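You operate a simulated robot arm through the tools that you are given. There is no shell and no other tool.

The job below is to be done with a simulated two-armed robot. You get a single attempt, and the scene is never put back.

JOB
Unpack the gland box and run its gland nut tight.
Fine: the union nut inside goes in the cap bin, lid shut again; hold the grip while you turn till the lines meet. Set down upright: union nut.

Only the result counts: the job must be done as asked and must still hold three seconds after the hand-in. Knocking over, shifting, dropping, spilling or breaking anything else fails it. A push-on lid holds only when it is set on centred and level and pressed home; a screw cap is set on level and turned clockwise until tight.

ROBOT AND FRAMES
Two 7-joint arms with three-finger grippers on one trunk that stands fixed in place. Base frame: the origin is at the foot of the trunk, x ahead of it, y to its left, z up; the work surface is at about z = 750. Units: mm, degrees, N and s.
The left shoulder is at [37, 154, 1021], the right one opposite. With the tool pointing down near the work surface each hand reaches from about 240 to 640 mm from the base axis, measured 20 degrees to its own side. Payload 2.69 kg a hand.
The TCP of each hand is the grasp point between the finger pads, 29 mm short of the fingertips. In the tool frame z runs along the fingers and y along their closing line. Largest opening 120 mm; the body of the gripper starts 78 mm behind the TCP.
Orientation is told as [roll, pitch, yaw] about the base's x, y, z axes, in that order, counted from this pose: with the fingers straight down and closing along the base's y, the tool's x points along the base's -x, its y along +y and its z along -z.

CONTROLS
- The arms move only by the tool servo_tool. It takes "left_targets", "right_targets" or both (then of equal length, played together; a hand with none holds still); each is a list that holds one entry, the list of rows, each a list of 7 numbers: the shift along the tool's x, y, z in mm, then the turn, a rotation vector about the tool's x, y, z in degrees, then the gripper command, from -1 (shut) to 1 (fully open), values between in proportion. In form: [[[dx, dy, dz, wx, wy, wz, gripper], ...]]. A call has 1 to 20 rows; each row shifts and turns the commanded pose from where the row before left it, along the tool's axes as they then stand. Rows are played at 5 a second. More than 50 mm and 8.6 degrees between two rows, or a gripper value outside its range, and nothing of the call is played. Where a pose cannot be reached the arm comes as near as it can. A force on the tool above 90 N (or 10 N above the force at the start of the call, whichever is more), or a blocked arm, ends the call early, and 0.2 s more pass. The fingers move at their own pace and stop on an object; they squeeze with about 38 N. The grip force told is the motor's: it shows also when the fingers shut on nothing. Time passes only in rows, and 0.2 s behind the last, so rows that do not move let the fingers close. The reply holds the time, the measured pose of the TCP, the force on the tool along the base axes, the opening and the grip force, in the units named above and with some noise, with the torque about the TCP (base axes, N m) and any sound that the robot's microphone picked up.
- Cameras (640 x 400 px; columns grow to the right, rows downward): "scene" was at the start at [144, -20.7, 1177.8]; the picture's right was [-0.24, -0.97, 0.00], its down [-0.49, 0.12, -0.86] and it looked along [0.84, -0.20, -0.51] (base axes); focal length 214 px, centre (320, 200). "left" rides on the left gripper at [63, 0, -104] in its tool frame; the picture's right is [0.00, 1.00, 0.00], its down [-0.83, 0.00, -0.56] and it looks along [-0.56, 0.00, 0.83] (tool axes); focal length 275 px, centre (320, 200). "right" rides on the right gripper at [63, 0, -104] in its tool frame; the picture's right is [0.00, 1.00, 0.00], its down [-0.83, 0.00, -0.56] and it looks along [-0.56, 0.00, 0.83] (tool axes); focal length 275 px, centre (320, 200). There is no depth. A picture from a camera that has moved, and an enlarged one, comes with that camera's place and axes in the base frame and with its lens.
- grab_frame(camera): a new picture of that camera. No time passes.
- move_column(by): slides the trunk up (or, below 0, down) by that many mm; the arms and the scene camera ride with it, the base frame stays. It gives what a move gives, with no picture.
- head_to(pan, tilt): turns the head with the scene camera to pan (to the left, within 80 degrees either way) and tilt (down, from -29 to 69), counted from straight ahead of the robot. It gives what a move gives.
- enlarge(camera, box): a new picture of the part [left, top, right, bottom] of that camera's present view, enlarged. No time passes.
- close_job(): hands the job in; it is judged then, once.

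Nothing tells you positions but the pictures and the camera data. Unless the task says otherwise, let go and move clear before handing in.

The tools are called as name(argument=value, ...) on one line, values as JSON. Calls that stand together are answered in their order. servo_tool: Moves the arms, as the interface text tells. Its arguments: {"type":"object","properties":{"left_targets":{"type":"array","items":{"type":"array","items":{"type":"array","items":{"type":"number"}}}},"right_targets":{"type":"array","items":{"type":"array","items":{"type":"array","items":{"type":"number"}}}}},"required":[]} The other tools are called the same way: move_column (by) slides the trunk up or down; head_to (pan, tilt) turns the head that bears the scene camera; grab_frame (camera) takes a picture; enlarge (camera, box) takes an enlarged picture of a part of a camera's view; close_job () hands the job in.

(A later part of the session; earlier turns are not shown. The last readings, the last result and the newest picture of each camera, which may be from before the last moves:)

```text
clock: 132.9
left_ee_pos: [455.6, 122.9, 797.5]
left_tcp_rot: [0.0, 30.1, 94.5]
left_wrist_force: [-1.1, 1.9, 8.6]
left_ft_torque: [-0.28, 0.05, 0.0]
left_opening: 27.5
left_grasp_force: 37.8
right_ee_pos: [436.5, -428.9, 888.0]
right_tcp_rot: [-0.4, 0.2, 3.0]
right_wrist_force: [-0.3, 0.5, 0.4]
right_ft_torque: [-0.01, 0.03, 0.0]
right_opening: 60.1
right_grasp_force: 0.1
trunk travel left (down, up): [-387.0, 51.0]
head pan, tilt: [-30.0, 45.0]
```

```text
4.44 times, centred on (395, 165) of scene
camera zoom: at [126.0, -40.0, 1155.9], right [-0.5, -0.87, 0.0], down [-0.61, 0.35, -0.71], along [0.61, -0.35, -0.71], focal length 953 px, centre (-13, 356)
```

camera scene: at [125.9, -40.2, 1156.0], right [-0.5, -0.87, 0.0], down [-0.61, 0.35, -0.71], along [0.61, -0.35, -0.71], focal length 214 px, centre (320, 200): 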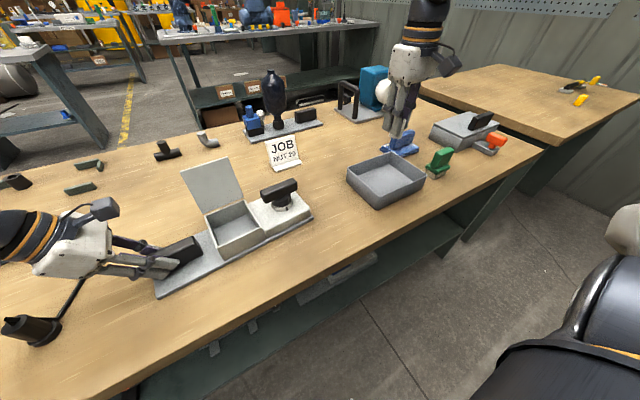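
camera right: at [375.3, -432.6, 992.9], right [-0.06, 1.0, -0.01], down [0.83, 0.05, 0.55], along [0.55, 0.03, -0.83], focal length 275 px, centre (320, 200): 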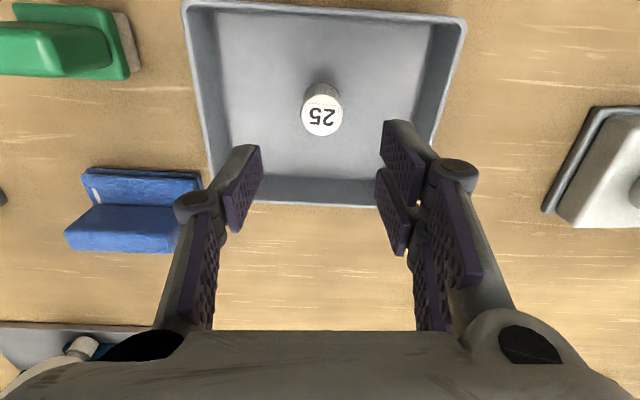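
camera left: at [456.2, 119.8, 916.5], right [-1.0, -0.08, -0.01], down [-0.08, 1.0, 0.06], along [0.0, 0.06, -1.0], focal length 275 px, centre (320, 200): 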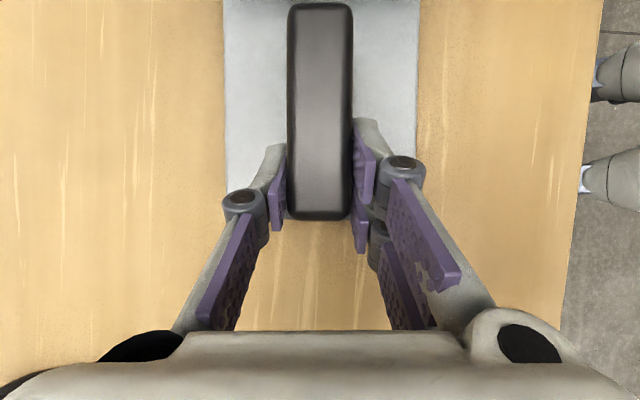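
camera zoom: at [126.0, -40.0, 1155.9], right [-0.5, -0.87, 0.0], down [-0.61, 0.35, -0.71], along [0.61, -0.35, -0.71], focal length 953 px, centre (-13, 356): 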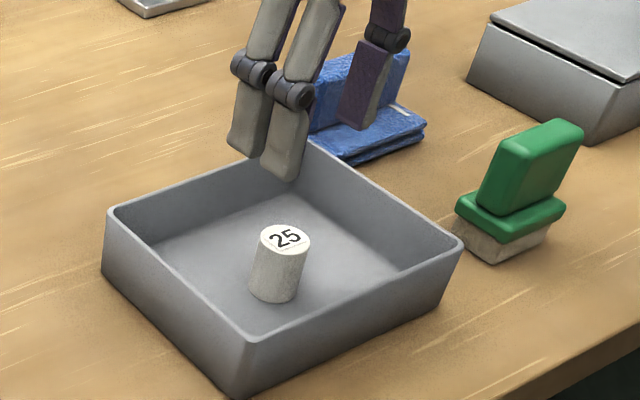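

The union nut stands upright in the cap bin. Next I close the lid: turn the head aside and bring the right hand back over, high.

head_to(pan=30, tilt=45)

servo_tool(right_targets=[[[0, 0, -35, 0, 0, 0, 0.3], [0, 0, -35, 0, 0, 0, 0.65], [0, 0, -35, 0, 0, 0, 0.65], [-6.9, 39.6, 0, 0, 0, 0, 0.65], [-6.9, 39.6, 0, 0, 0, 0, 0.65], [-6.9, 39.6, 0, 0, 0, 0, 0.65], [-6.9, 39.6, 0, 0, 0, 0, 0.65], [-6.9, 39.6, 0, 0, 0, 0, 0.65], [-6.9, 39.6, 0, 0, 0, 0, 0.65], [-6.9, 39.6, 0, 0, 0, 0, 0.65], [0, 0, 0, 0, 0, 0, 0.65]]])

grab_frame(camera="right")

grab_frame(camera="scene")

```text
clock: 134.2
left_ee_pos: [454.9, 122.9, 798.4]
left_tcp_rot: [0.1, 30.0, 94.4]
left_wrist_force: [-0.7, 1.2, 8.7]
left_ft_torque: [-0.17, 0.04, -0.02]
left_opening: 27.7
left_grasp_force: 38.0
right_ee_pos: [437.4, -429.9, 887.8]
right_tcp_rot: [-0.5, 0.2, 3.0]
right_wrist_force: [-0.1, -0.2, 0.3]
right_ft_torque: [0.01, 0.02, -0.01]
right_opening: 60.0
right_grasp_force: 0.0
trunk travel left (down, up): [-387.0, 51.0]
head pan, tilt: [30.0, 45.0]
```

```text
clock: 136.6
left_ee_pos: [455.7, 122.3, 798.1]
left_tcp_rot: [0.0, 30.0, 94.6]
left_wrist_force: [-0.6, 0.1, 9.2]
left_ft_torque: [-0.31, 0.0, -0.11]
left_opening: 27.8
left_grasp_force: 37.8
right_ee_pos: [471.5, -149.2, 992.8]
right_tcp_rot: [-0.5, 0.1, 2.9]
right_wrist_force: [-0.9, -0.5, -0.1]
right_ft_torque: [-0.02, 0.01, 0.05]
right_opening: 98.9
right_grasp_force: 0.0
trunk travel left (down, up): [-387.0, 51.0]
head pan, tilt: [30.0, 45.0]
```

```text
taken
camera right: at [409.2, -152.0, 1097.6], right [-0.06, 1.0, -0.01], down [0.83, 0.05, 0.55], along [0.55, 0.03, -0.83], focal length 275 px, centre (320, 200)
```

right: 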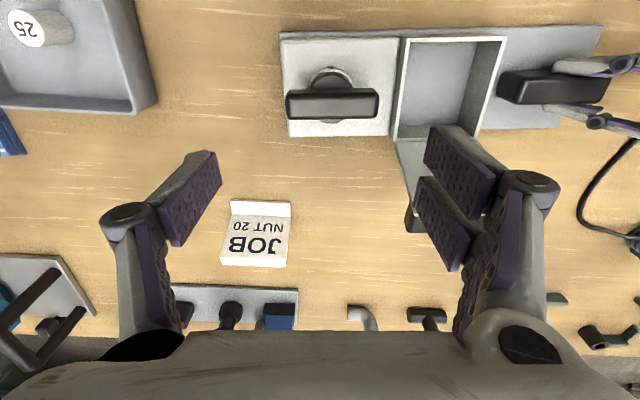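

```text
taken
camera scene: at [126.1, 41.2, 1155.9], right [0.5, -0.87, 0.0], down [-0.61, -0.35, -0.71], along [0.61, 0.35, -0.71], focal length 214 px, centre (320, 200)
```

scene: 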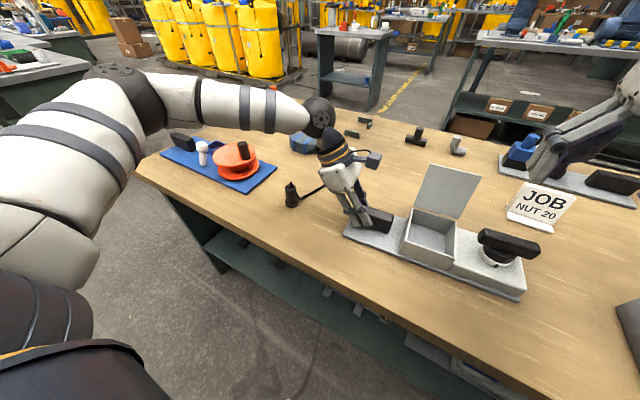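

Everything is as left. I move the right hand above the box with a slight backward tilt to view the open lid's bar.

servo_tool(right_targets=[[[-8.8, 33, 5, 0, -3.75, 0, 0.65], [-8.8, 33, 5, 0, -3.75, 0, 0.65], [-8.8, 33, 5, 0, -3.75, 0, 0.65], [-8.8, 33, 5, 0, -3.75, 0, 0.65], [0, 0, 0, 0, 0, 0, 0.65]]])

grab_frame(camera="right")

grab_frame(camera="scene")

```text
clock: 137.8
left_ee_pos: [455.0, 121.7, 797.8]
left_tcp_rot: [0.0, 30.0, 94.5]
left_wrist_force: [-0.9, -0.8, 7.0]
left_ft_torque: [-0.21, -0.03, -0.15]
left_opening: 27.9
left_grasp_force: 37.3
right_ee_pos: [508.3, -16.1, 974.7]
right_tcp_rot: [-0.4, -15.0, 3.0]
right_wrist_force: [-0.7, -0.3, -0.3]
right_ft_torque: [-0.01, 0.01, -0.01]
right_opening: 98.9
right_grasp_force: 0.0
right hand out of reach, approached as far as the arm can: row 2
trunk travel left (down, up): [-387.0, 51.0]
head pan, tilt: [30.0, 45.0]
```

```text
taken
camera right: at [420.7, -20.1, 1059.6], right [-0.06, 1.0, -0.01], down [0.66, 0.04, 0.75], along [0.75, 0.04, -0.66], focal length 275 px, centre (320, 200)
```

right: 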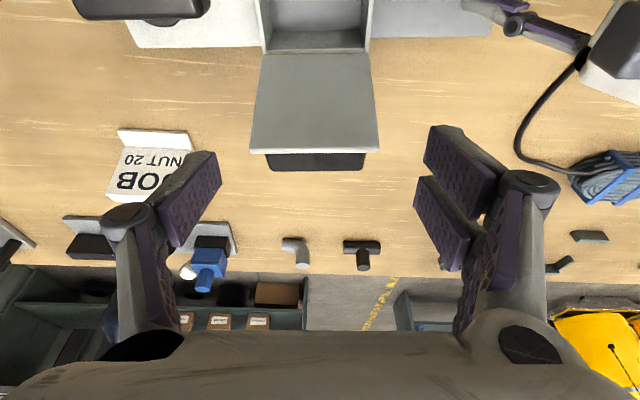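

```text
taken
camera scene: at [126.2, 41.1, 1155.9], right [0.5, -0.87, 0.0], down [-0.61, -0.35, -0.71], along [0.61, 0.35, -0.71], focal length 214 px, centre (320, 200)
```

scene: 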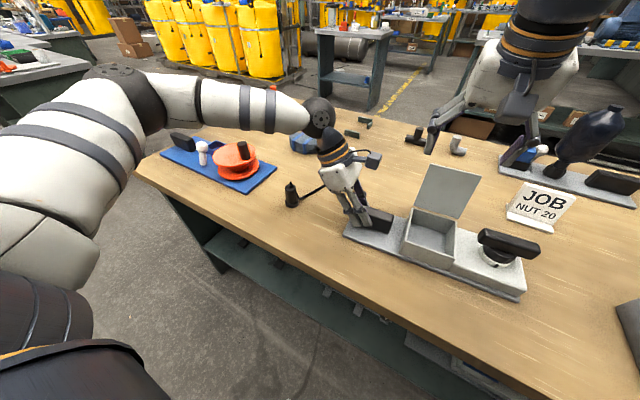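

I see the open lid: hinge near (513,806), its top edge near (545,903), with the bar behind it at about (577,866). I move over the top edge toward the bar, staying above it.

servo_tool(right_targets=[[[-17.1, -0.5, 10, 0, 0, 0, 0.65], [-17.1, -0.5, 12, 0, 0, 0, 0.65], [-17.1, -0.5, 14, 0, 0, 0, 0.65], [0, 0, 0, 0, 0, 0, 0.65]]])

grab_frame(camera="right")

enlarge(camera="scene", box=[360, 70, 560, 270])

```text
clock: 138.8
left_ee_pos: [455.9, 122.4, 797.1]
left_tcp_rot: [0.0, 29.9, 94.4]
left_wrist_force: [-1.2, -1.2, 6.9]
left_ft_torque: [-0.24, 0.03, -0.08]
left_opening: 27.6
left_grasp_force: 37.7
right_ee_pos: [568.1, -15.3, 953.0]
right_tcp_rot: [-0.4, -14.9, 3.1]
right_wrist_force: [-0.3, 0.9, 0.5]
right_ft_torque: [-0.02, -0.03, -0.01]
right_opening: 98.8
right_grasp_force: 0.0
trunk travel left (down, up): [-387.0, 51.0]
head pan, tilt: [30.0, 45.0]
```

```text
taken
camera right: at [481.2, -20.4, 1038.3], right [-0.06, 1.0, -0.01], down [0.66, 0.04, 0.75], along [0.75, 0.04, -0.66], focal length 275 px, centre (320, 200)
```

right: 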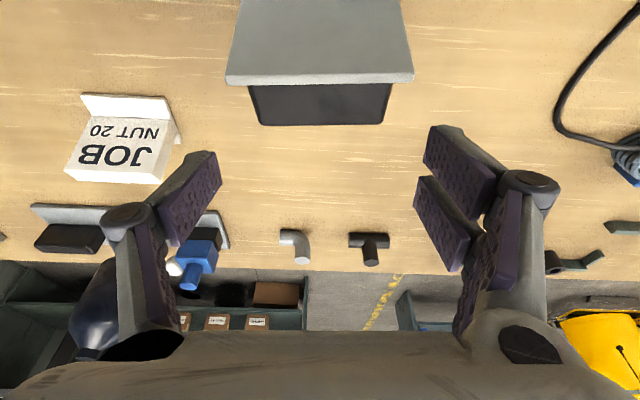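

```text
2.00 times, centred on (460, 170) of scene
camera zoom: at [126.1, 41.1, 1156.0], right [0.5, -0.87, 0.0], down [-0.61, -0.35, -0.71], along [0.61, 0.35, -0.71], focal length 429 px, centre (40, 260)
```

zoom: 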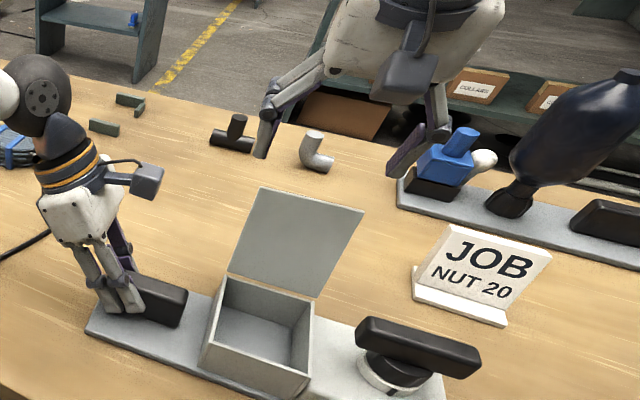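

The bar's top centre is near (583,866). I lower onto its ends at a modest tilt.

servo_tool(right_targets=[[[2.58, 0, 16.2, 0, 1.75, 0, 0.65], [2.08, 0, 16.3, 0, 1.75, 0, 0.65], [1.58, 0, 16.3, 0, 1.75, 0, 0.65], [1.08, 0, 16.4, 0, 1.75, 0, 0.65], [0, 0, 0, 0, 0, 0, 0.65]]])

grab_frame(camera="right")

enlarge(camera="scene", box=[360, 90, 520, 250])

```text
clock: 140.0
left_ee_pos: [456.0, 123.3, 797.6]
left_tcp_rot: [0.0, 30.0, 94.5]
left_wrist_force: [-1.3, -0.8, 6.6]
left_ft_torque: [-0.05, 0.05, -0.08]
left_opening: 27.6
left_grasp_force: 37.9
right_ee_pos: [573.2, -15.4, 887.7]
right_tcp_rot: [-0.4, -7.9, 3.0]
right_wrist_force: [0.1, -0.5, 0.7]
right_ft_torque: [0.05, -0.02, 0.04]
right_opening: 98.9
right_grasp_force: 0.0
trunk travel left (down, up): [-387.0, 51.0]
head pan, tilt: [30.0, 45.0]
```

```text
taken
camera right: at [497.2, -20.1, 983.4], right [-0.06, 1.0, -0.01], down [0.75, 0.05, 0.66], along [0.66, 0.03, -0.75], focal length 275 px, centre (320, 200)
```

right: 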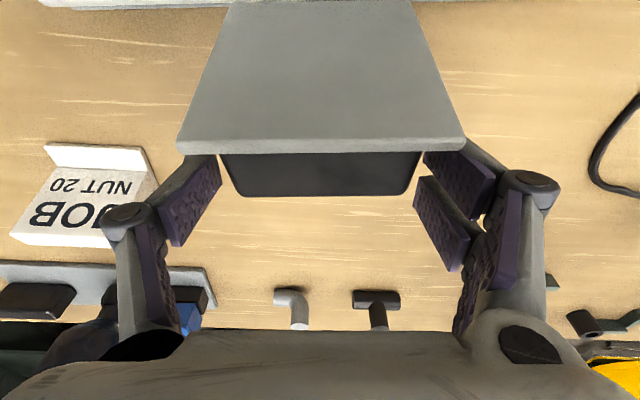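

```text
2.50 times, centred on (440, 170) of scene
camera zoom: at [126.2, 41.1, 1155.9], right [0.5, -0.87, 0.0], down [-0.61, -0.35, -0.71], along [0.61, 0.35, -0.71], focal length 536 px, centre (20, 275)
```

zoom: 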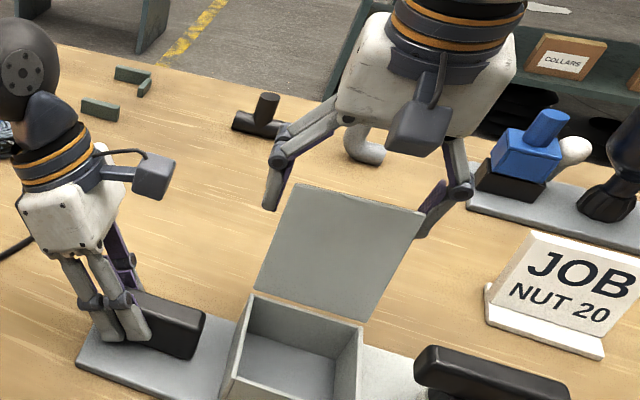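

The fingers straddle the bar ends behind the lid. I grip and start swinging the lid back, the reverse of before.

servo_tool(right_targets=[[[0, 0, 0, 0, 0, 0, 0.45], [0, 0, 0, 0, 0, 0, 0.3], [0, 0, 0, 0, 0, 0, 0.3], [6.27, 0, -7.14, 0, -1.78, 0, 0.3], [6.87, 0, -6.66, 0, -1.78, 0, 0.3], [7.41, 0, -6.21, 0, -1.78, 0, 0.3], [0, 0, 0, 0, 0, 0, 0.3]]])

grab_frame(camera="right")

enlarge(camera="scene", box=[360, 90, 520, 250])

```text
clock: 141.6
left_ee_pos: [455.4, 122.2, 797.5]
left_tcp_rot: [0.0, 30.1, 94.5]
left_wrist_force: [-13.0, 4.9, 17.3]
left_ft_torque: [-0.68, 0.02, -0.96]
left_opening: 27.7
left_grasp_force: 38.4
right_ee_pos: [549.7, -17.8, 905.9]
right_tcp_rot: [-0.4, -13.3, 3.1]
right_wrist_force: [12.5, -9.6, -6.7]
right_ft_torque: [-0.32, -1.33, 0.3]
right_opening: 81.3
right_grasp_force: 38.1
trunk travel left (down, up): [-387.0, 51.0]
head pan, tilt: [30.0, 45.0]
```

```text
taken
camera right: at [465.7, -21.4, 992.6], right [-0.06, 1.0, -0.01], down [0.68, 0.04, 0.73], along [0.73, 0.04, -0.68], focal length 275 px, centre (320, 200)
```

right: 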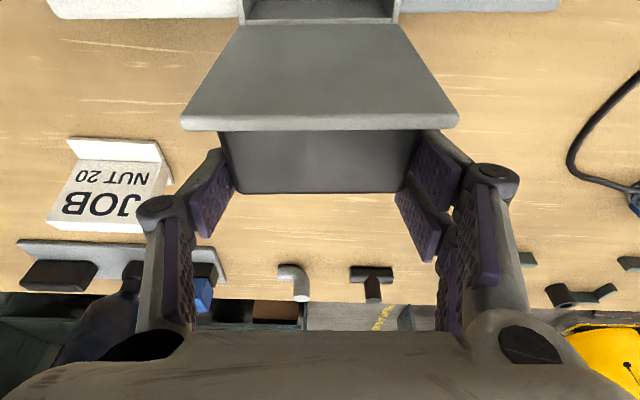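

```text
2.50 times, centred on (440, 170) of scene
camera zoom: at [126.1, 40.6, 1156.0], right [0.5, -0.87, 0.0], down [-0.61, -0.35, -0.71], along [0.61, 0.35, -0.71], focal length 536 px, centre (20, 275)
```

zoom: 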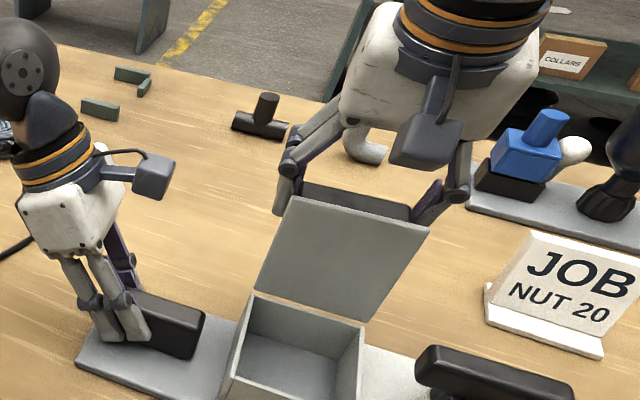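

The lid follows. I continue the closing arc with a slight -y trim.

servo_tool(right_targets=[[[7.71, -0.4, -5.63, 0, -1.78, 0, 0.3], [8.25, -0.4, -5.13, 0, -1.78, 0, 0.3], [8.44, -0.2, -4.55, 0, -1.78, 0, 0.3], [8.96, 0, -4.09, 0, -1.78, 0, 0.3], [0, 0, 0, 0, 0, 0, 0.3]]])

grab_frame(camera="right")

enlarge(camera="scene", box=[360, 90, 520, 250])

```text
clock: 142.8
left_ee_pos: [455.1, 122.1, 796.7]
left_tcp_rot: [0.1, 30.0, 94.4]
left_wrist_force: [-12.5, 9.0, 15.6]
left_ft_torque: [-0.61, -0.27, -1.34]
left_opening: 28.2
left_grasp_force: 38.2
right_ee_pos: [513.8, -20.6, 914.8]
right_tcp_rot: [-0.3, -20.5, 3.1]
right_wrist_force: [13.5, -13.0, -5.9]
right_ft_torque: [-0.55, -1.33, 0.1]
right_opening: 81.4
right_grasp_force: 38.0
trunk travel left (down, up): [-387.0, 51.0]
head pan, tilt: [30.0, 45.0]
```

```text
taken
camera right: at [418.6, -24.0, 990.6], right [-0.06, 1.0, -0.01], down [0.58, 0.04, 0.81], along [0.81, 0.04, -0.58], focal length 275 px, centre (320, 200)
```

right: 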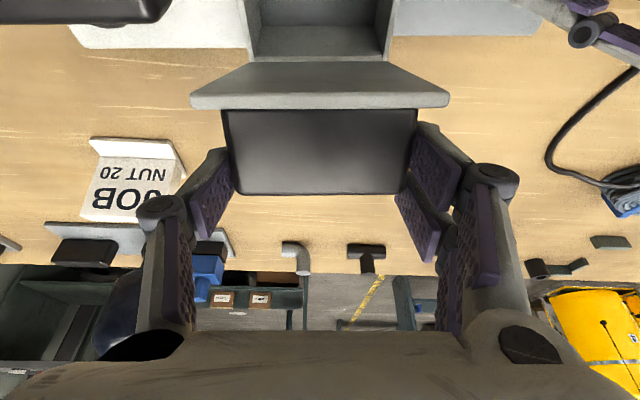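

```text
2.50 times, centred on (440, 170) of scene
camera zoom: at [126.2, 40.7, 1156.0], right [0.5, -0.87, 0.0], down [-0.61, -0.35, -0.71], along [0.61, 0.35, -0.71], focal length 536 px, centre (20, 275)
```

zoom: 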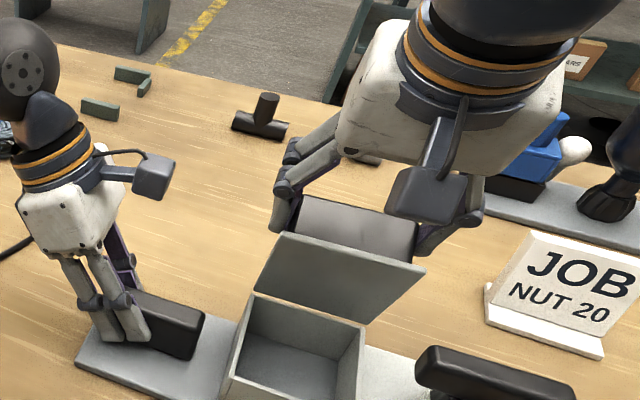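

servo_tool(right_targets=[[[9.05, -0.9, -3.48, 0, -1.78, 0, 0.3], [9.45, -0.9, -2.78, 0, -1.78, 0, 0.3], [9.49, -0.6, -2.04, 0, -1.78, 0, 0.3], [9.63, -0.4, -1.44, 0, -1.78, 0, 0.3], [0, 0, 0, 0, 0, 0, 0.3]]])

grab_frame(camera="right")

enlarge(camera="scene", box=[360, 110, 520, 270])

```text
clock: 144.0
left_ee_pos: [454.5, 121.4, 796.1]
left_tcp_rot: [0.2, 30.0, 94.4]
left_wrist_force: [-19.0, -1.8, 8.0]
left_ft_torque: [-0.01, -0.15, -1.73]
left_opening: 28.3
left_grasp_force: 38.3
right_ee_pos: [476.6, -22.7, 907.8]
right_tcp_rot: [-0.3, -27.6, 3.1]
right_wrist_force: [17.1, -0.4, -5.6]
right_ft_torque: [0.18, -1.42, -0.6]
right_opening: 81.6
right_grasp_force: 37.7
trunk travel left (down, up): [-387.0, 51.0]
head pan, tilt: [30.0, 45.0]
```

```text
taken
camera right: at [372.3, -28.9, 971.4], right [-0.06, 1.0, -0.01], down [0.48, 0.03, 0.88], along [0.88, 0.05, -0.48], focal length 275 px, centre (320, 200)
```

right: 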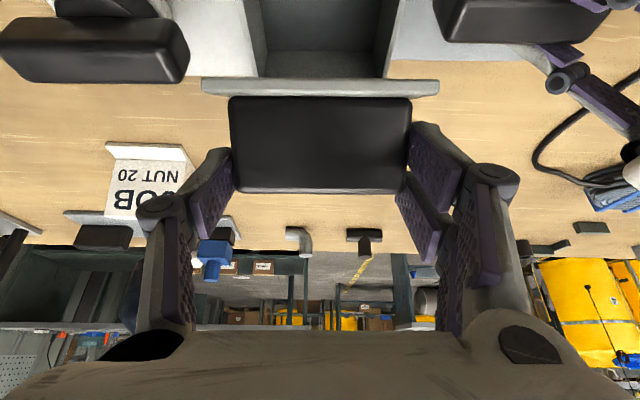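

```text
2.50 times, centred on (440, 190) of scene
camera zoom: at [126.4, 40.9, 1155.9], right [0.5, -0.87, 0.0], down [-0.61, -0.35, -0.71], along [0.61, 0.35, -0.71], focal length 536 px, centre (20, 225)
```

zoom: 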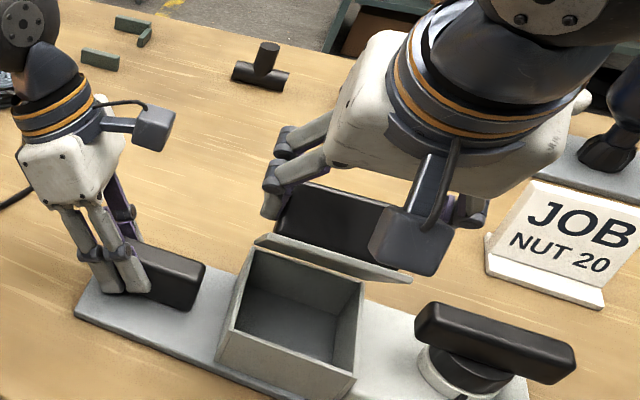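

Going well, y-force balanced. I continue the arc down.

servo_tool(right_targets=[[[9.83, 0, -0.84, 0, -1.78, 0, 0.3], [9.8, 0, -0.12, 0, -1.78, 0, 0.3], [9.77, 0, 0.52, 0, -1.78, 0, 0.3], [9.63, 0, 1.27, 0, -1.78, 0, 0.3], [0, 0, 0, 0, 0, 0, 0.3]]])

grab_frame(camera="right")

enlarge(camera="scene", box=[360, 110, 520, 270])

```text
clock: 145.2
left_ee_pos: [455.6, 122.2, 796.1]
left_tcp_rot: [0.1, 30.0, 94.6]
left_wrist_force: [-11.4, -6.4, -7.8]
left_ft_torque: [0.13, 0.04, -1.33]
left_opening: 28.2
left_grasp_force: 38.2
right_ee_pos: [442.5, -24.7, 888.1]
right_tcp_rot: [-0.5, -34.7, 3.3]
right_wrist_force: [11.0, 4.5, 7.5]
right_ft_torque: [0.42, -1.4, -0.77]
right_opening: 81.5
right_grasp_force: 38.2
trunk travel left (down, up): [-387.0, 51.0]
head pan, tilt: [30.0, 45.0]
```

```text
taken
camera right: at [332.5, -30.9, 937.6], right [-0.06, 1.0, -0.01], down [0.37, 0.03, 0.93], along [0.93, 0.05, -0.37], focal length 275 px, centre (320, 200)
```

right: 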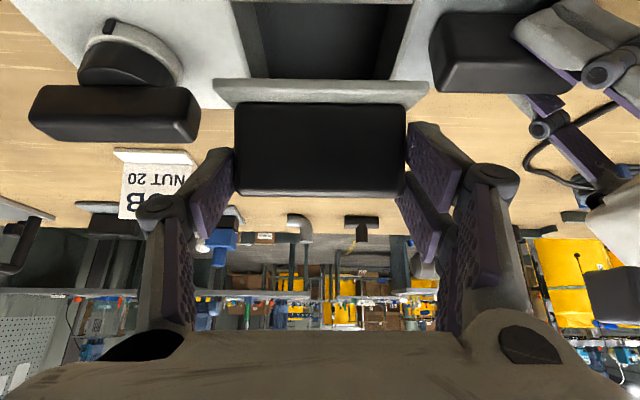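

```text
2.50 times, centred on (440, 190) of scene
camera zoom: at [126.4, 41.2, 1155.9], right [0.5, -0.87, 0.0], down [-0.61, -0.35, -0.71], along [0.61, 0.35, -0.71], focal length 536 px, centre (20, 225)
```

zoom: 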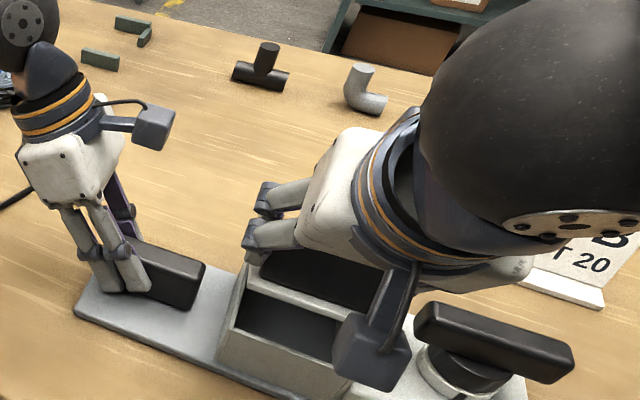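

About 18° left to close. I finish the arc.

servo_tool(right_targets=[[[9.66, 0, 1.82, 0, -1.78, 0, 0.3], [9.34, 0, 2.54, 0, -1.78, 0, 0.3], [0, 0, 0, 0, 0, 0, 0.3]]])

grab_frame(camera="right")

enlarge(camera="scene", box=[360, 130, 520, 290])

```text
clock: 146.0
left_ee_pos: [457.1, 122.9, 798.7]
left_tcp_rot: [-0.4, 30.1, 94.6]
left_wrist_force: [3.7, -0.5, 3.3]
left_ft_torque: [-0.18, -0.31, -0.3]
left_opening: 27.9
left_grasp_force: 37.5
right_ee_pos: [427.8, -26.1, 869.9]
right_tcp_rot: [-0.7, -37.7, 3.6]
right_wrist_force: [-4.1, 0.4, -7.6]
right_ft_torque: [-0.17, 0.89, 0.8]
right_opening: 81.7
right_grasp_force: 38.3
trunk travel left (down, up): [-387.0, 51.0]
head pan, tilt: [30.0, 45.0]
```

```text
taken
camera right: at [315.5, -32.7, 913.5], right [-0.06, 1.0, -0.01], down [0.32, 0.03, 0.95], along [0.95, 0.05, -0.32], focal length 275 px, centre (320, 200)
```

right: 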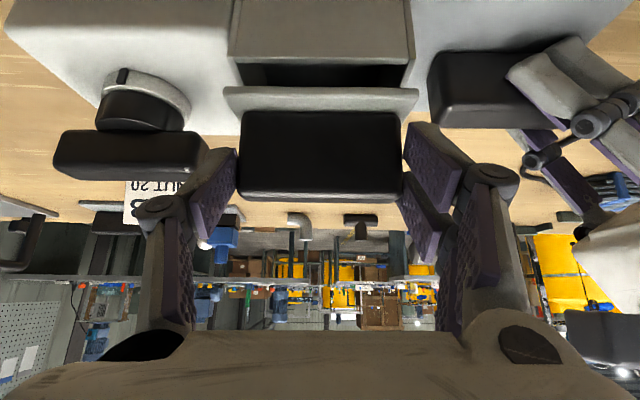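

```text
2.50 times, centred on (440, 210) of scene
camera zoom: at [126.9, 41.2, 1155.7], right [0.5, -0.87, 0.0], down [-0.61, -0.35, -0.71], along [0.61, 0.35, -0.71], focal length 536 px, centre (20, 175)
```

zoom: 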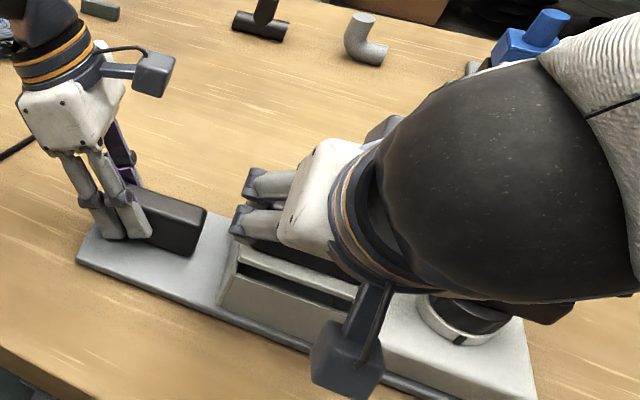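

A gap of about 8 mm remains at the near edge. I lower the last bit and press gently.

servo_tool(right_targets=[[[4.7, 0, 1.6, 0, -0.9, 0, 0.3], [4.7, 0, 1.6, 0, -0.9, 0, 0.3], [0, 0, 0, 0, 0, 0, 0.3]]])

enlarge(camera="right", box=[210, 0, 430, 210])

```text
clock: 146.8
left_ee_pos: [455.1, 122.4, 796.6]
left_tcp_rot: [-0.1, 30.1, 94.5]
left_wrist_force: [8.4, -1.1, 0.1]
left_ft_torque: [-1.02, -0.32, 0.23]
left_opening: 27.9
left_grasp_force: 37.8
right_ee_pos: [425.1, -25.4, 863.9]
right_tcp_rot: [-0.6, -40.1, 3.4]
right_wrist_force: [-7.2, -1.1, 5.8]
right_ft_torque: [-0.94, -0.32, 1.23]
right_opening: 81.6
right_grasp_force: 38.1
trunk travel left (down, up): [-387.0, 51.0]
head pan, tilt: [30.0, 45.0]
```

```text
1.90 times, centred on (320, 105) of right
camera zoom: at [310.5, -32.9, 904.8], right [-0.06, 1.0, -0.01], down [0.28, 0.03, 0.96], along [0.96, 0.05, -0.28], focal length 524 px, centre (320, 381)
```

zoom: 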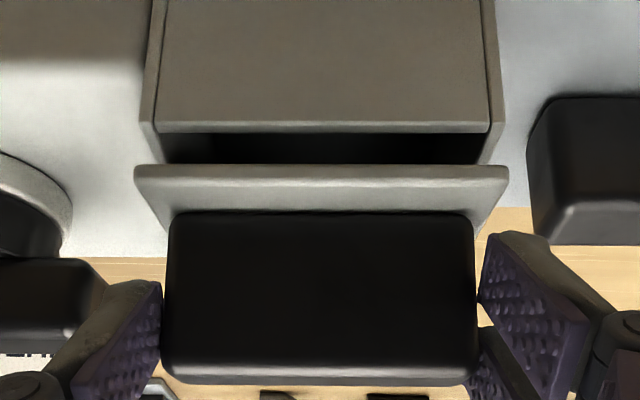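

servo_tool(right_targets=[[[3.3, 0, 1.2, 0, 0, 0, 0.3], [3.3, 0, 1.2, 0, 0, 0, 0.3], [0, 0, 0, 0, 0, 0, 0.3]]])

enlarge(camera="right", box=[210, 0, 430, 210])

```text
clock: 147.6
left_ee_pos: [454.6, 122.8, 796.4]
left_tcp_rot: [0.1, 29.8, 94.4]
left_wrist_force: [-3.4, 2.0, -0.5]
left_ft_torque: [0.46, -0.53, -0.56]
left_opening: 27.6
left_grasp_force: 37.5
right_ee_pos: [421.7, -27.2, 859.7]
right_tcp_rot: [-0.4, -40.1, 3.1]
right_wrist_force: [7.3, 0.0, 10.3]
right_ft_torque: [0.08, -1.35, 0.42]
right_opening: 81.6
right_grasp_force: 38.7
trunk travel left (down, up): [-387.0, 51.0]
head pan, tilt: [30.0, 45.0]
```

```text
1.90 times, centred on (320, 105) of right
camera zoom: at [306.5, -32.5, 898.5], right [-0.05, 1.0, -0.01], down [0.28, 0.02, 0.96], along [0.96, 0.05, -0.28], focal length 524 px, centre (320, 381)
```

zoom: 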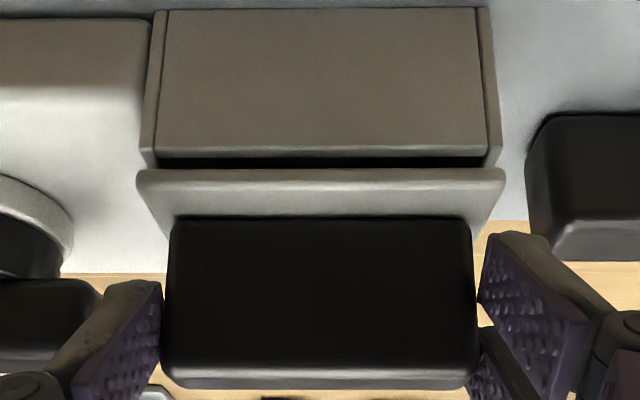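

servo_tool(right_targets=[[[2.2, 0, 1.2, 0, 0, 0, 0.3], [1.5, 0, 1.2, 0, 0, 0, 0.3], [0, 0, 0, 0, 0, 0, 0.3]]])

enlarge(camera="right", box=[210, 0, 430, 210])

```text
clock: 148.4
left_ee_pos: [454.4, 122.3, 796.9]
left_tcp_rot: [0.1, 30.0, 94.5]
left_wrist_force: [-2.6, -3.0, -13.7]
left_ft_torque: [0.59, -0.38, -0.69]
left_opening: 27.7
left_grasp_force: 38.2
right_ee_pos: [420.2, -26.9, 855.0]
right_tcp_rot: [-0.4, -40.1, 3.4]
right_wrist_force: [1.9, 1.7, 25.5]
right_ft_torque: [0.06, -1.03, 0.33]
right_opening: 81.6
right_grasp_force: 38.3
trunk travel left (down, up): [-387.0, 51.0]
head pan, tilt: [30.0, 45.0]
```

```text
1.90 times, centred on (320, 105) of right
camera zoom: at [304.7, -32.9, 894.7], right [-0.06, 1.0, -0.01], down [0.28, 0.02, 0.96], along [0.96, 0.05, -0.28], focal length 524 px, centre (320, 381)
```

zoom: 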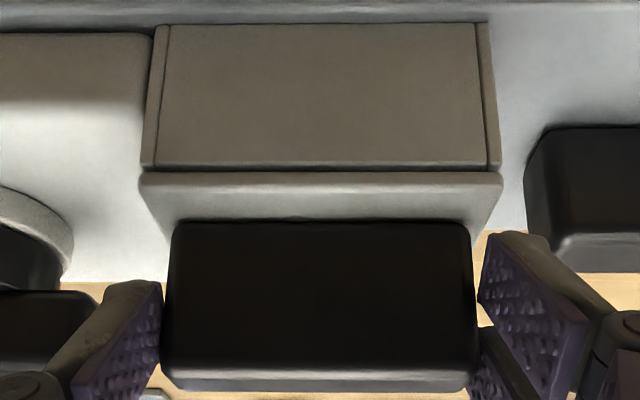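

The lid is fully shut, pressed with 25 N. I open the fingers, retreat up and back, and check it stays shut.

servo_tool(right_targets=[[[0, 0, 0, 0, 0, 0, 0.45], [0, 0, 0, 0, 0, 0, 0.65], [0, 0, -15, 0, 0, 0, 0.65], [0, 0, -30, 0, 0, 0, 0.65], [0, 0, -30, 0, 4, 0, 0.65], [0, 0, -20, 0, 8, 0, 0.65], [0, 0, 0, 0, 8, 0, 0.65], [0, 0, 0, 0, 8, 0, 0.65], [0, 0, 0, 0, 8, 0, 0.65], [0, 0, 0, 0, 4, 0, 0.65], [0, 0, 0, 0, 0, 0, 0.65]]])

grab_frame(camera="right")

enlarge(camera="scene", box=[330, 130, 550, 310])

```text
clock: 150.8
left_ee_pos: [455.4, 122.5, 797.6]
left_tcp_rot: [0.0, 30.0, 94.4]
left_wrist_force: [0.4, 0.4, -2.8]
left_ft_torque: [0.2, -0.03, -0.16]
left_opening: 27.8
left_grasp_force: 38.2
right_ee_pos: [361.0, -29.1, 928.9]
right_tcp_rot: [-0.4, 0.1, 2.9]
right_wrist_force: [0.9, 0.5, 0.5]
right_ft_torque: [0.0, 0.0, 0.0]
right_opening: 99.0
right_grasp_force: 0.1
trunk travel left (down, up): [-387.0, 51.0]
head pan, tilt: [30.0, 45.0]
```

```text
taken
camera right: at [297.8, -32.6, 1032.5], right [-0.06, 1.0, -0.01], down [0.83, 0.05, 0.55], along [0.55, 0.03, -0.83], focal length 275 px, centre (320, 200)
```

right: 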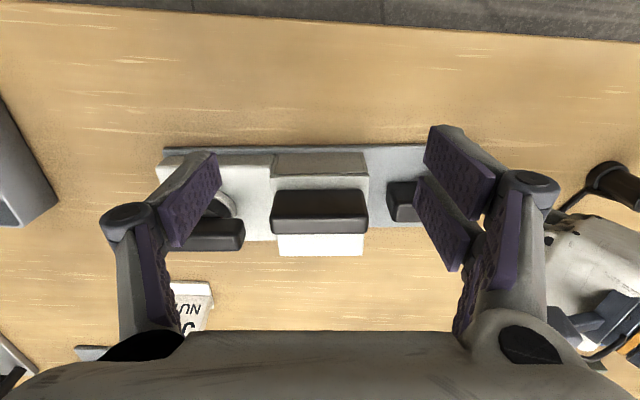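

```text
2.22 times, centred on (440, 220) of scene
camera zoom: at [126.8, 41.2, 1155.9], right [0.5, -0.87, 0.0], down [-0.61, -0.35, -0.71], along [0.61, 0.35, -0.71], focal length 477 px, centre (53, 156)
```

zoom: 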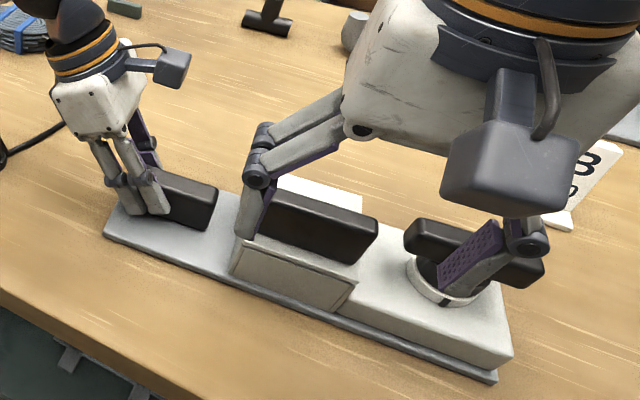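

The lid stays shut. Now the gland nut: I take the right hand round to the -y side and turn it to yaw ~94° to grip across the nut's bar.

servo_tool(right_targets=[[[0, 0, -30, 0, 0, 0, 0.65], [-8, -37.3, -6, 0, 0, 0, 0.65], [-8, -37.3, -6, 0, 0, 0, 0.65], [-8, -37.3, -6, 0, 0, 0, 1], [-8, -37.3, 0, 0, 0, 0, 1], [-8, -37.3, 0, 0, 0, 0, 1], [-8, -37.3, 0, 0, 0, 0, 1], [0, 0, 0, 0, 0, -8.3, 1], [0, 0, 0, 0, 0, -8.3, 1], [0, 0, 0, 0, 0, -8.3, 1], [0, 0, 0, 0, 0, -8.3, 1], [0, 0, 0, 0, 0, -8.3, 1], [0, 0, 0, 0, 0, -8.3, 1], [0, 0, 0, 0, 0, -8.3, 1], [0, 0, 0, 0, 0, -8.3, 1], [0, 0, 0, 0, 0, -8.3, 1], [0, 0, 0, 0, 0, -8.3, 1], [0, 0, 0, 0, 0, -8.3, 1], [0, 0, 0, 0, 0, 0, 1]]])

grab_frame(camera="right")

enlarge(camera="scene", box=[330, 130, 550, 310])

```text
clock: 154.8
left_ee_pos: [457.4, 121.9, 798.3]
left_tcp_rot: [0.0, 30.0, 94.5]
left_wrist_force: [-0.6, -1.0, -2.1]
left_ft_torque: [-0.1, -0.08, -0.09]
left_opening: 27.6
left_grasp_force: 37.8
right_ee_pos: [420.5, -250.3, 977.3]
right_tcp_rot: [0.2, 0.4, 94.4]
right_wrist_force: [-0.6, -0.2, 0.2]
right_ft_torque: [-0.02, 0.02, 0.0]
right_opening: 119.9
right_grasp_force: 0.0
trunk travel left (down, up): [-387.0, 51.0]
head pan, tilt: [30.0, 45.0]
```

```text
taken
camera right: at [425.4, -312.1, 1081.9], right [-1.0, -0.08, 0.0], down [-0.07, 0.83, 0.55], along [-0.05, 0.55, -0.83], focal length 275 px, centre (320, 200)
```

right: 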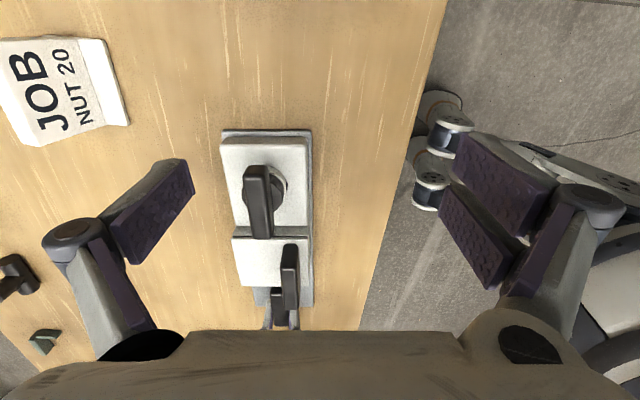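

```text
2.22 times, centred on (440, 220) of scene
camera zoom: at [126.7, 41.2, 1155.9], right [0.5, -0.87, 0.0], down [-0.61, -0.35, -0.71], along [0.61, 0.35, -0.71], focal length 477 px, centre (53, 156)
```

zoom: 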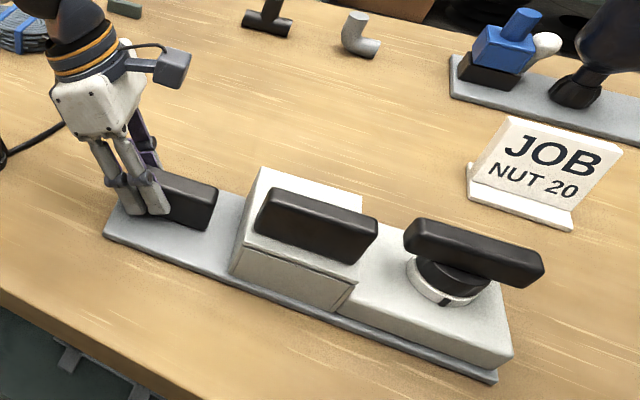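

Lid shut, knob visible. I move over the nut's bar.

servo_tool(right_targets=[[[-26, -16.9, 0, 0, 0, 0, 1], [-26, -16.9, 0, 0, 0, 0, 1], [-26, -16.9, 10, 0, 0, 0, 1], [-26, -16.9, 15, 0, 0, 0, 1], [0, 0, 20, 0, 0, 0, 1], [0, 0, 25, 0, 0, 0, 1], [0, 0, 0, 0, 0, 0, 1]]])

grab_frame(camera="right")

enlarge(camera="right", box=[220, 0, 420, 240])

```text
clock: 156.4
left_ee_pos: [454.7, 121.6, 797.2]
left_tcp_rot: [0.1, 30.0, 94.4]
left_wrist_force: [-0.5, -0.8, -3.1]
left_ft_torque: [0.0, -0.07, -0.05]
left_opening: 27.6
left_grasp_force: 38.2
right_ee_pos: [478.7, -142.3, 903.9]
right_tcp_rot: [0.1, 0.5, 94.3]
right_wrist_force: [-0.5, -0.5, 0.2]
right_ft_torque: [0.03, -0.02, 0.01]
right_opening: 120.2
right_grasp_force: 0.1
trunk travel left (down, up): [-387.0, 51.0]
head pan, tilt: [30.0, 45.0]
```

```text
taken
camera right: at [483.7, -204.2, 1009.7], right [-1.0, -0.08, 0.0], down [-0.07, 0.83, 0.55], along [-0.04, 0.55, -0.83], focal length 275 px, centre (320, 200)
```

right: 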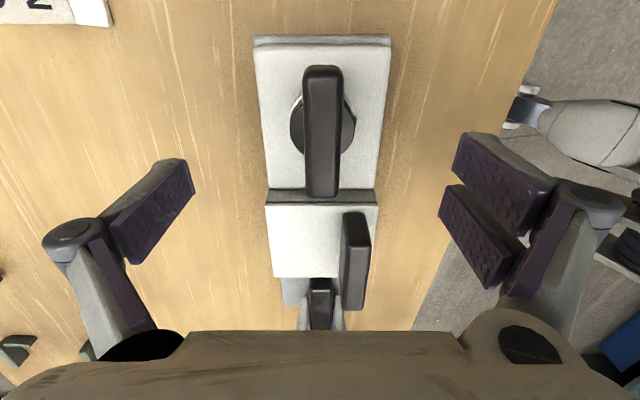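

```text
1.67 times, centred on (320, 120) of right
camera zoom: at [483.7, -204.2, 1009.7], right [-1.0, -0.08, 0.0], down [-0.07, 0.83, 0.55], along [-0.04, 0.55, -0.83], focal length 459 px, centre (320, 333)
```

zoom: 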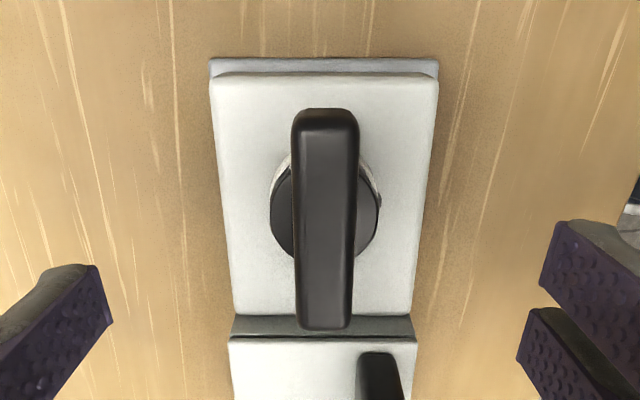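

The bar's centre is about 8 mm further along -tool x and 2 mm in +tool y; bar top z≈839. I centre on the nut's axis and lower.

servo_tool(right_targets=[[[-7.5, 1.7, 10, 0, 0, 0, 1], [0, 0, 15, 0, 0, 0, 0.6], [0, 0, 15, 0, 0, 0, 0.3], [0, 0, 10, 0, 0, 0, 0.3], [0, 0, 0, 0, 0, 0, 0.3]]])

grab_frame(camera="right")

enlarge(camera="scene", box=[400, 150, 560, 310])

```text
clock: 157.6
left_ee_pos: [455.3, 122.6, 797.2]
left_tcp_rot: [0.1, 29.9, 94.5]
left_wrist_force: [-0.5, 0.0, -2.2]
left_ft_torque: [0.1, -0.06, -0.04]
left_opening: 27.7
left_grasp_force: 37.8
right_ee_pos: [477.3, -133.7, 856.3]
right_tcp_rot: [0.1, 0.3, 94.3]
right_wrist_force: [-0.7, -1.0, 0.1]
right_ft_torque: [0.02, 0.03, 0.01]
right_opening: 78.1
right_grasp_force: 0.0
trunk travel left (down, up): [-387.0, 51.0]
head pan, tilt: [30.0, 45.0]
```

```text
taken
camera right: at [482.0, -196.2, 960.2], right [-1.0, -0.08, 0.0], down [-0.07, 0.83, 0.55], along [-0.04, 0.55, -0.83], focal length 275 px, centre (320, 200)
```

right: 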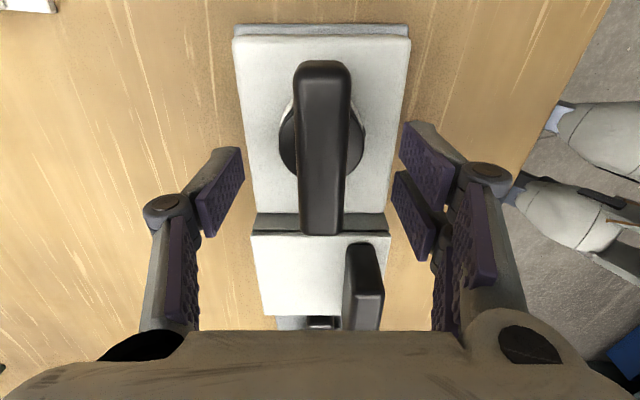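

```text
2.50 times, centred on (480, 230) of scene
camera zoom: at [126.8, 41.3, 1155.9], right [0.5, -0.87, 0.0], down [-0.61, -0.35, -0.71], along [0.61, 0.35, -0.71], focal length 536 px, centre (-80, 125)
```

zoom: 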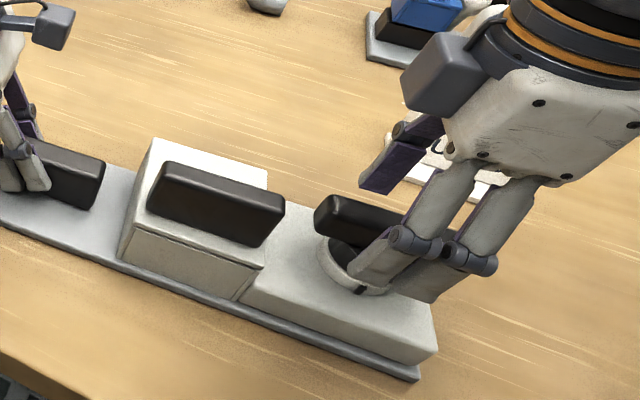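

Centred on the axis within about 1 mm. I lower to the bar and grip it.

servo_tool(right_targets=[[[0, 1.2, 7, 0, 0, 0, 0.3], [0, 0, 6, 0, 0, 0, 0.3], [0, 0, 0, 0, 0, 0, -0.2], [0, 0, 0, 0, 0, 0, -0.5], [0, 0, 0, 0, 0, 0, -0.8], [0, 0, 0, 0, 0, 0, -0.8], [0, 0, 0, 0, 0, 0, -0.8]]])

grab_frame(camera="right")

enlarge(camera="scene", box=[400, 150, 560, 310])

```text
clock: 159.2
left_ee_pos: [454.9, 123.0, 797.5]
left_tcp_rot: [0.0, 30.0, 94.6]
left_wrist_force: [-0.6, 1.6, -1.5]
left_ft_torque: [0.02, 0.01, -0.17]
left_opening: 27.9
left_grasp_force: 37.1
right_ee_pos: [475.9, -134.1, 842.8]
right_tcp_rot: [0.1, 0.3, 94.3]
right_wrist_force: [0.7, -0.7, -0.3]
right_ft_torque: [-0.13, -0.08, -0.04]
right_opening: 45.1
right_grasp_force: 37.9
trunk travel left (down, up): [-387.0, 51.0]
head pan, tilt: [30.0, 45.0]
```

```text
taken
camera right: at [481.5, -197.0, 947.4], right [-1.0, -0.08, 0.0], down [-0.07, 0.83, 0.55], along [-0.05, 0.55, -0.83], focal length 275 px, centre (320, 200)
```

right: 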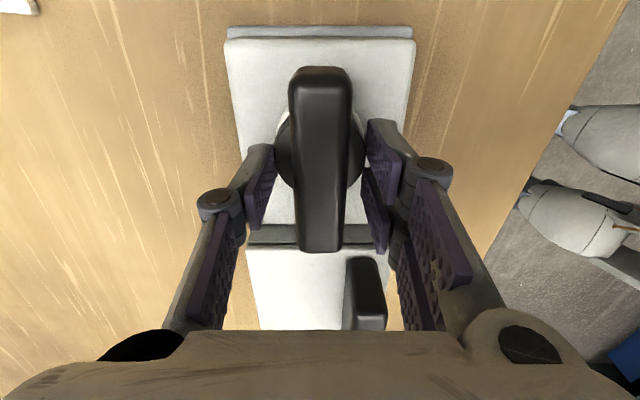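

```text
2.50 times, centred on (480, 230) of scene
camera zoom: at [126.9, 41.2, 1155.8], right [0.5, -0.87, 0.0], down [-0.61, -0.35, -0.71], along [0.61, 0.35, -0.71], focal length 536 px, centre (-80, 125)
```

zoom: 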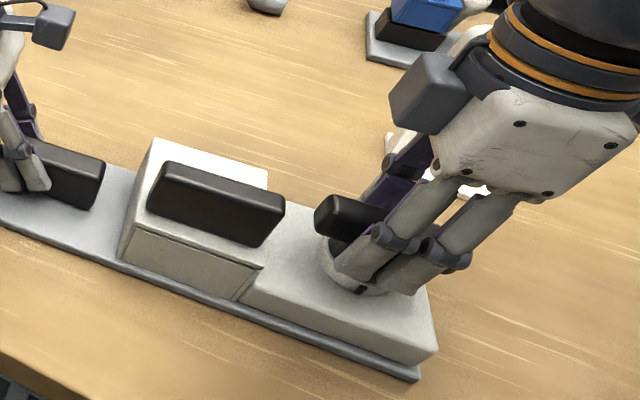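

The opening reads 45 mm, so the tips are gripping the nut's round body rather than the bar. I open, raise 11 mm, and grip the bar itself.

servo_tool(right_targets=[[[0, 0, 0, 0, 0, 0, 0], [0, 0, 0, 0, 0, 0, 0], [0, 0, -11, 0, 0, 0, 0], [0, 0, 0, 0, 0, 0, -0.3], [0, 0, 0, 0, 0, 0, -0.6], [0, 0, 0, 0, 0, 0, -1], [0, 0, 0, 0, 0, 0, -1], [0, 0, 0, 0, 0, 0, -1]]])

grab_frame(camera="right")

```text
clock: 161.0
left_ee_pos: [455.4, 122.3, 797.3]
left_tcp_rot: [0.1, 30.1, 94.6]
left_wrist_force: [1.1, 0.2, -4.1]
left_ft_torque: [0.16, 0.02, 0.12]
left_opening: 27.7
left_grasp_force: 37.3
right_ee_pos: [475.5, -134.7, 853.2]
right_tcp_rot: [0.1, 0.4, 94.3]
right_wrist_force: [-1.9, 0.4, 1.2]
right_ft_torque: [0.25, 0.11, -0.02]
right_opening: 23.9
right_grasp_force: 37.7
trunk travel left (down, up): [-387.0, 51.0]
head pan, tilt: [30.0, 45.0]
```

```text
taken
camera right: at [481.4, -196.7, 959.2], right [-1.0, -0.08, 0.0], down [-0.07, 0.83, 0.55], along [-0.04, 0.55, -0.83], focal length 275 px, centre (320, 200)
```

right: 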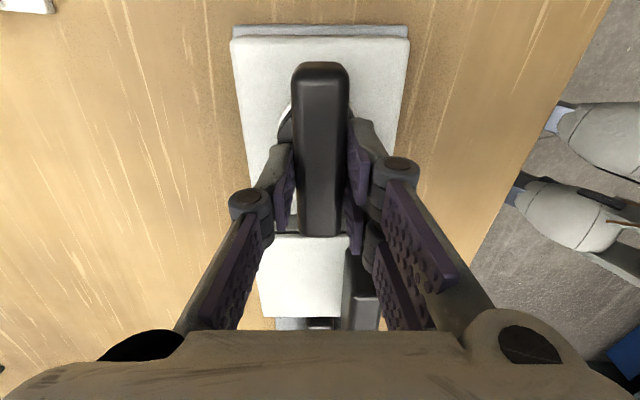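

The bar itself is now gripped (24 mm). With the left hand holding the grip, I turn clockwise 40° first and check torque and motion.

servo_tool(right_targets=[[[0, 0, 0, 0, 0, 5, -1], [0, 0, 0, 0, 0, 5, -1], [0, 0, 0, 0, 0, 5, -1], [0, 0, 0, 0, 0, 5, -1], [0, 0, 0, 0, 0, 5, -1], [0, 0, 0, 0, 0, 5, -1], [0, 0, 0, 0, 0, 5, -1], [0, 0, 0, 0, 0, 5, -1], [0, 0, 0, 0, 0, 0, -1]]])

enlarge(camera="scene", box=[400, 150, 560, 310])

grab_frame(camera="right")

```text
clock: 163.0
left_ee_pos: [456.6, 123.0, 796.8]
left_tcp_rot: [0.2, 30.0, 94.5]
left_wrist_force: [-4.9, 1.1, -0.5]
left_ft_torque: [-0.58, -0.11, -0.94]
left_opening: 28.2
left_grasp_force: 38.1
right_ee_pos: [476.5, -134.6, 854.3]
right_tcp_rot: [-0.3, 0.3, 54.2]
right_wrist_force: [8.3, -1.6, 4.7]
right_ft_torque: [-0.32, -0.06, 0.04]
right_opening: 23.6
right_grasp_force: 37.8
trunk travel left (down, up): [-387.0, 51.0]
head pan, tilt: [30.0, 45.0]
```

```text
2.50 times, centred on (480, 230) of scene
camera zoom: at [126.7, 41.3, 1155.9], right [0.5, -0.87, 0.0], down [-0.61, -0.35, -0.71], along [0.61, 0.35, -0.71], focal length 536 px, centre (-80, 125)
```

zoom: 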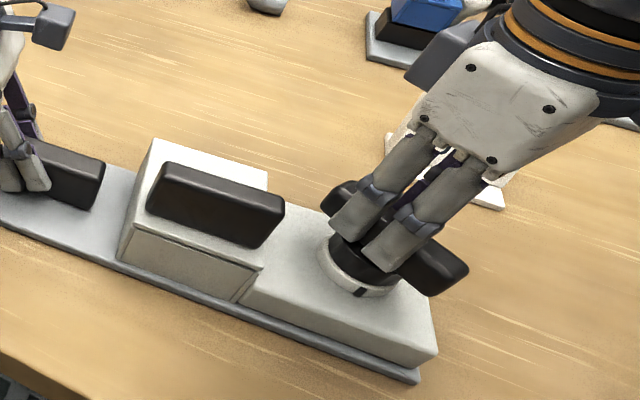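

```text
taken
camera right: at [440.3, -185.9, 959.2], right [-0.81, 0.58, -0.01], down [0.48, 0.68, 0.55], along [0.32, 0.45, -0.83], focal length 275 px, centre (320, 200)
```

right: 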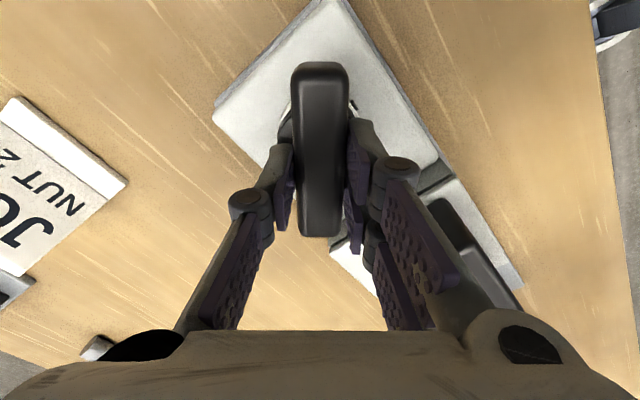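

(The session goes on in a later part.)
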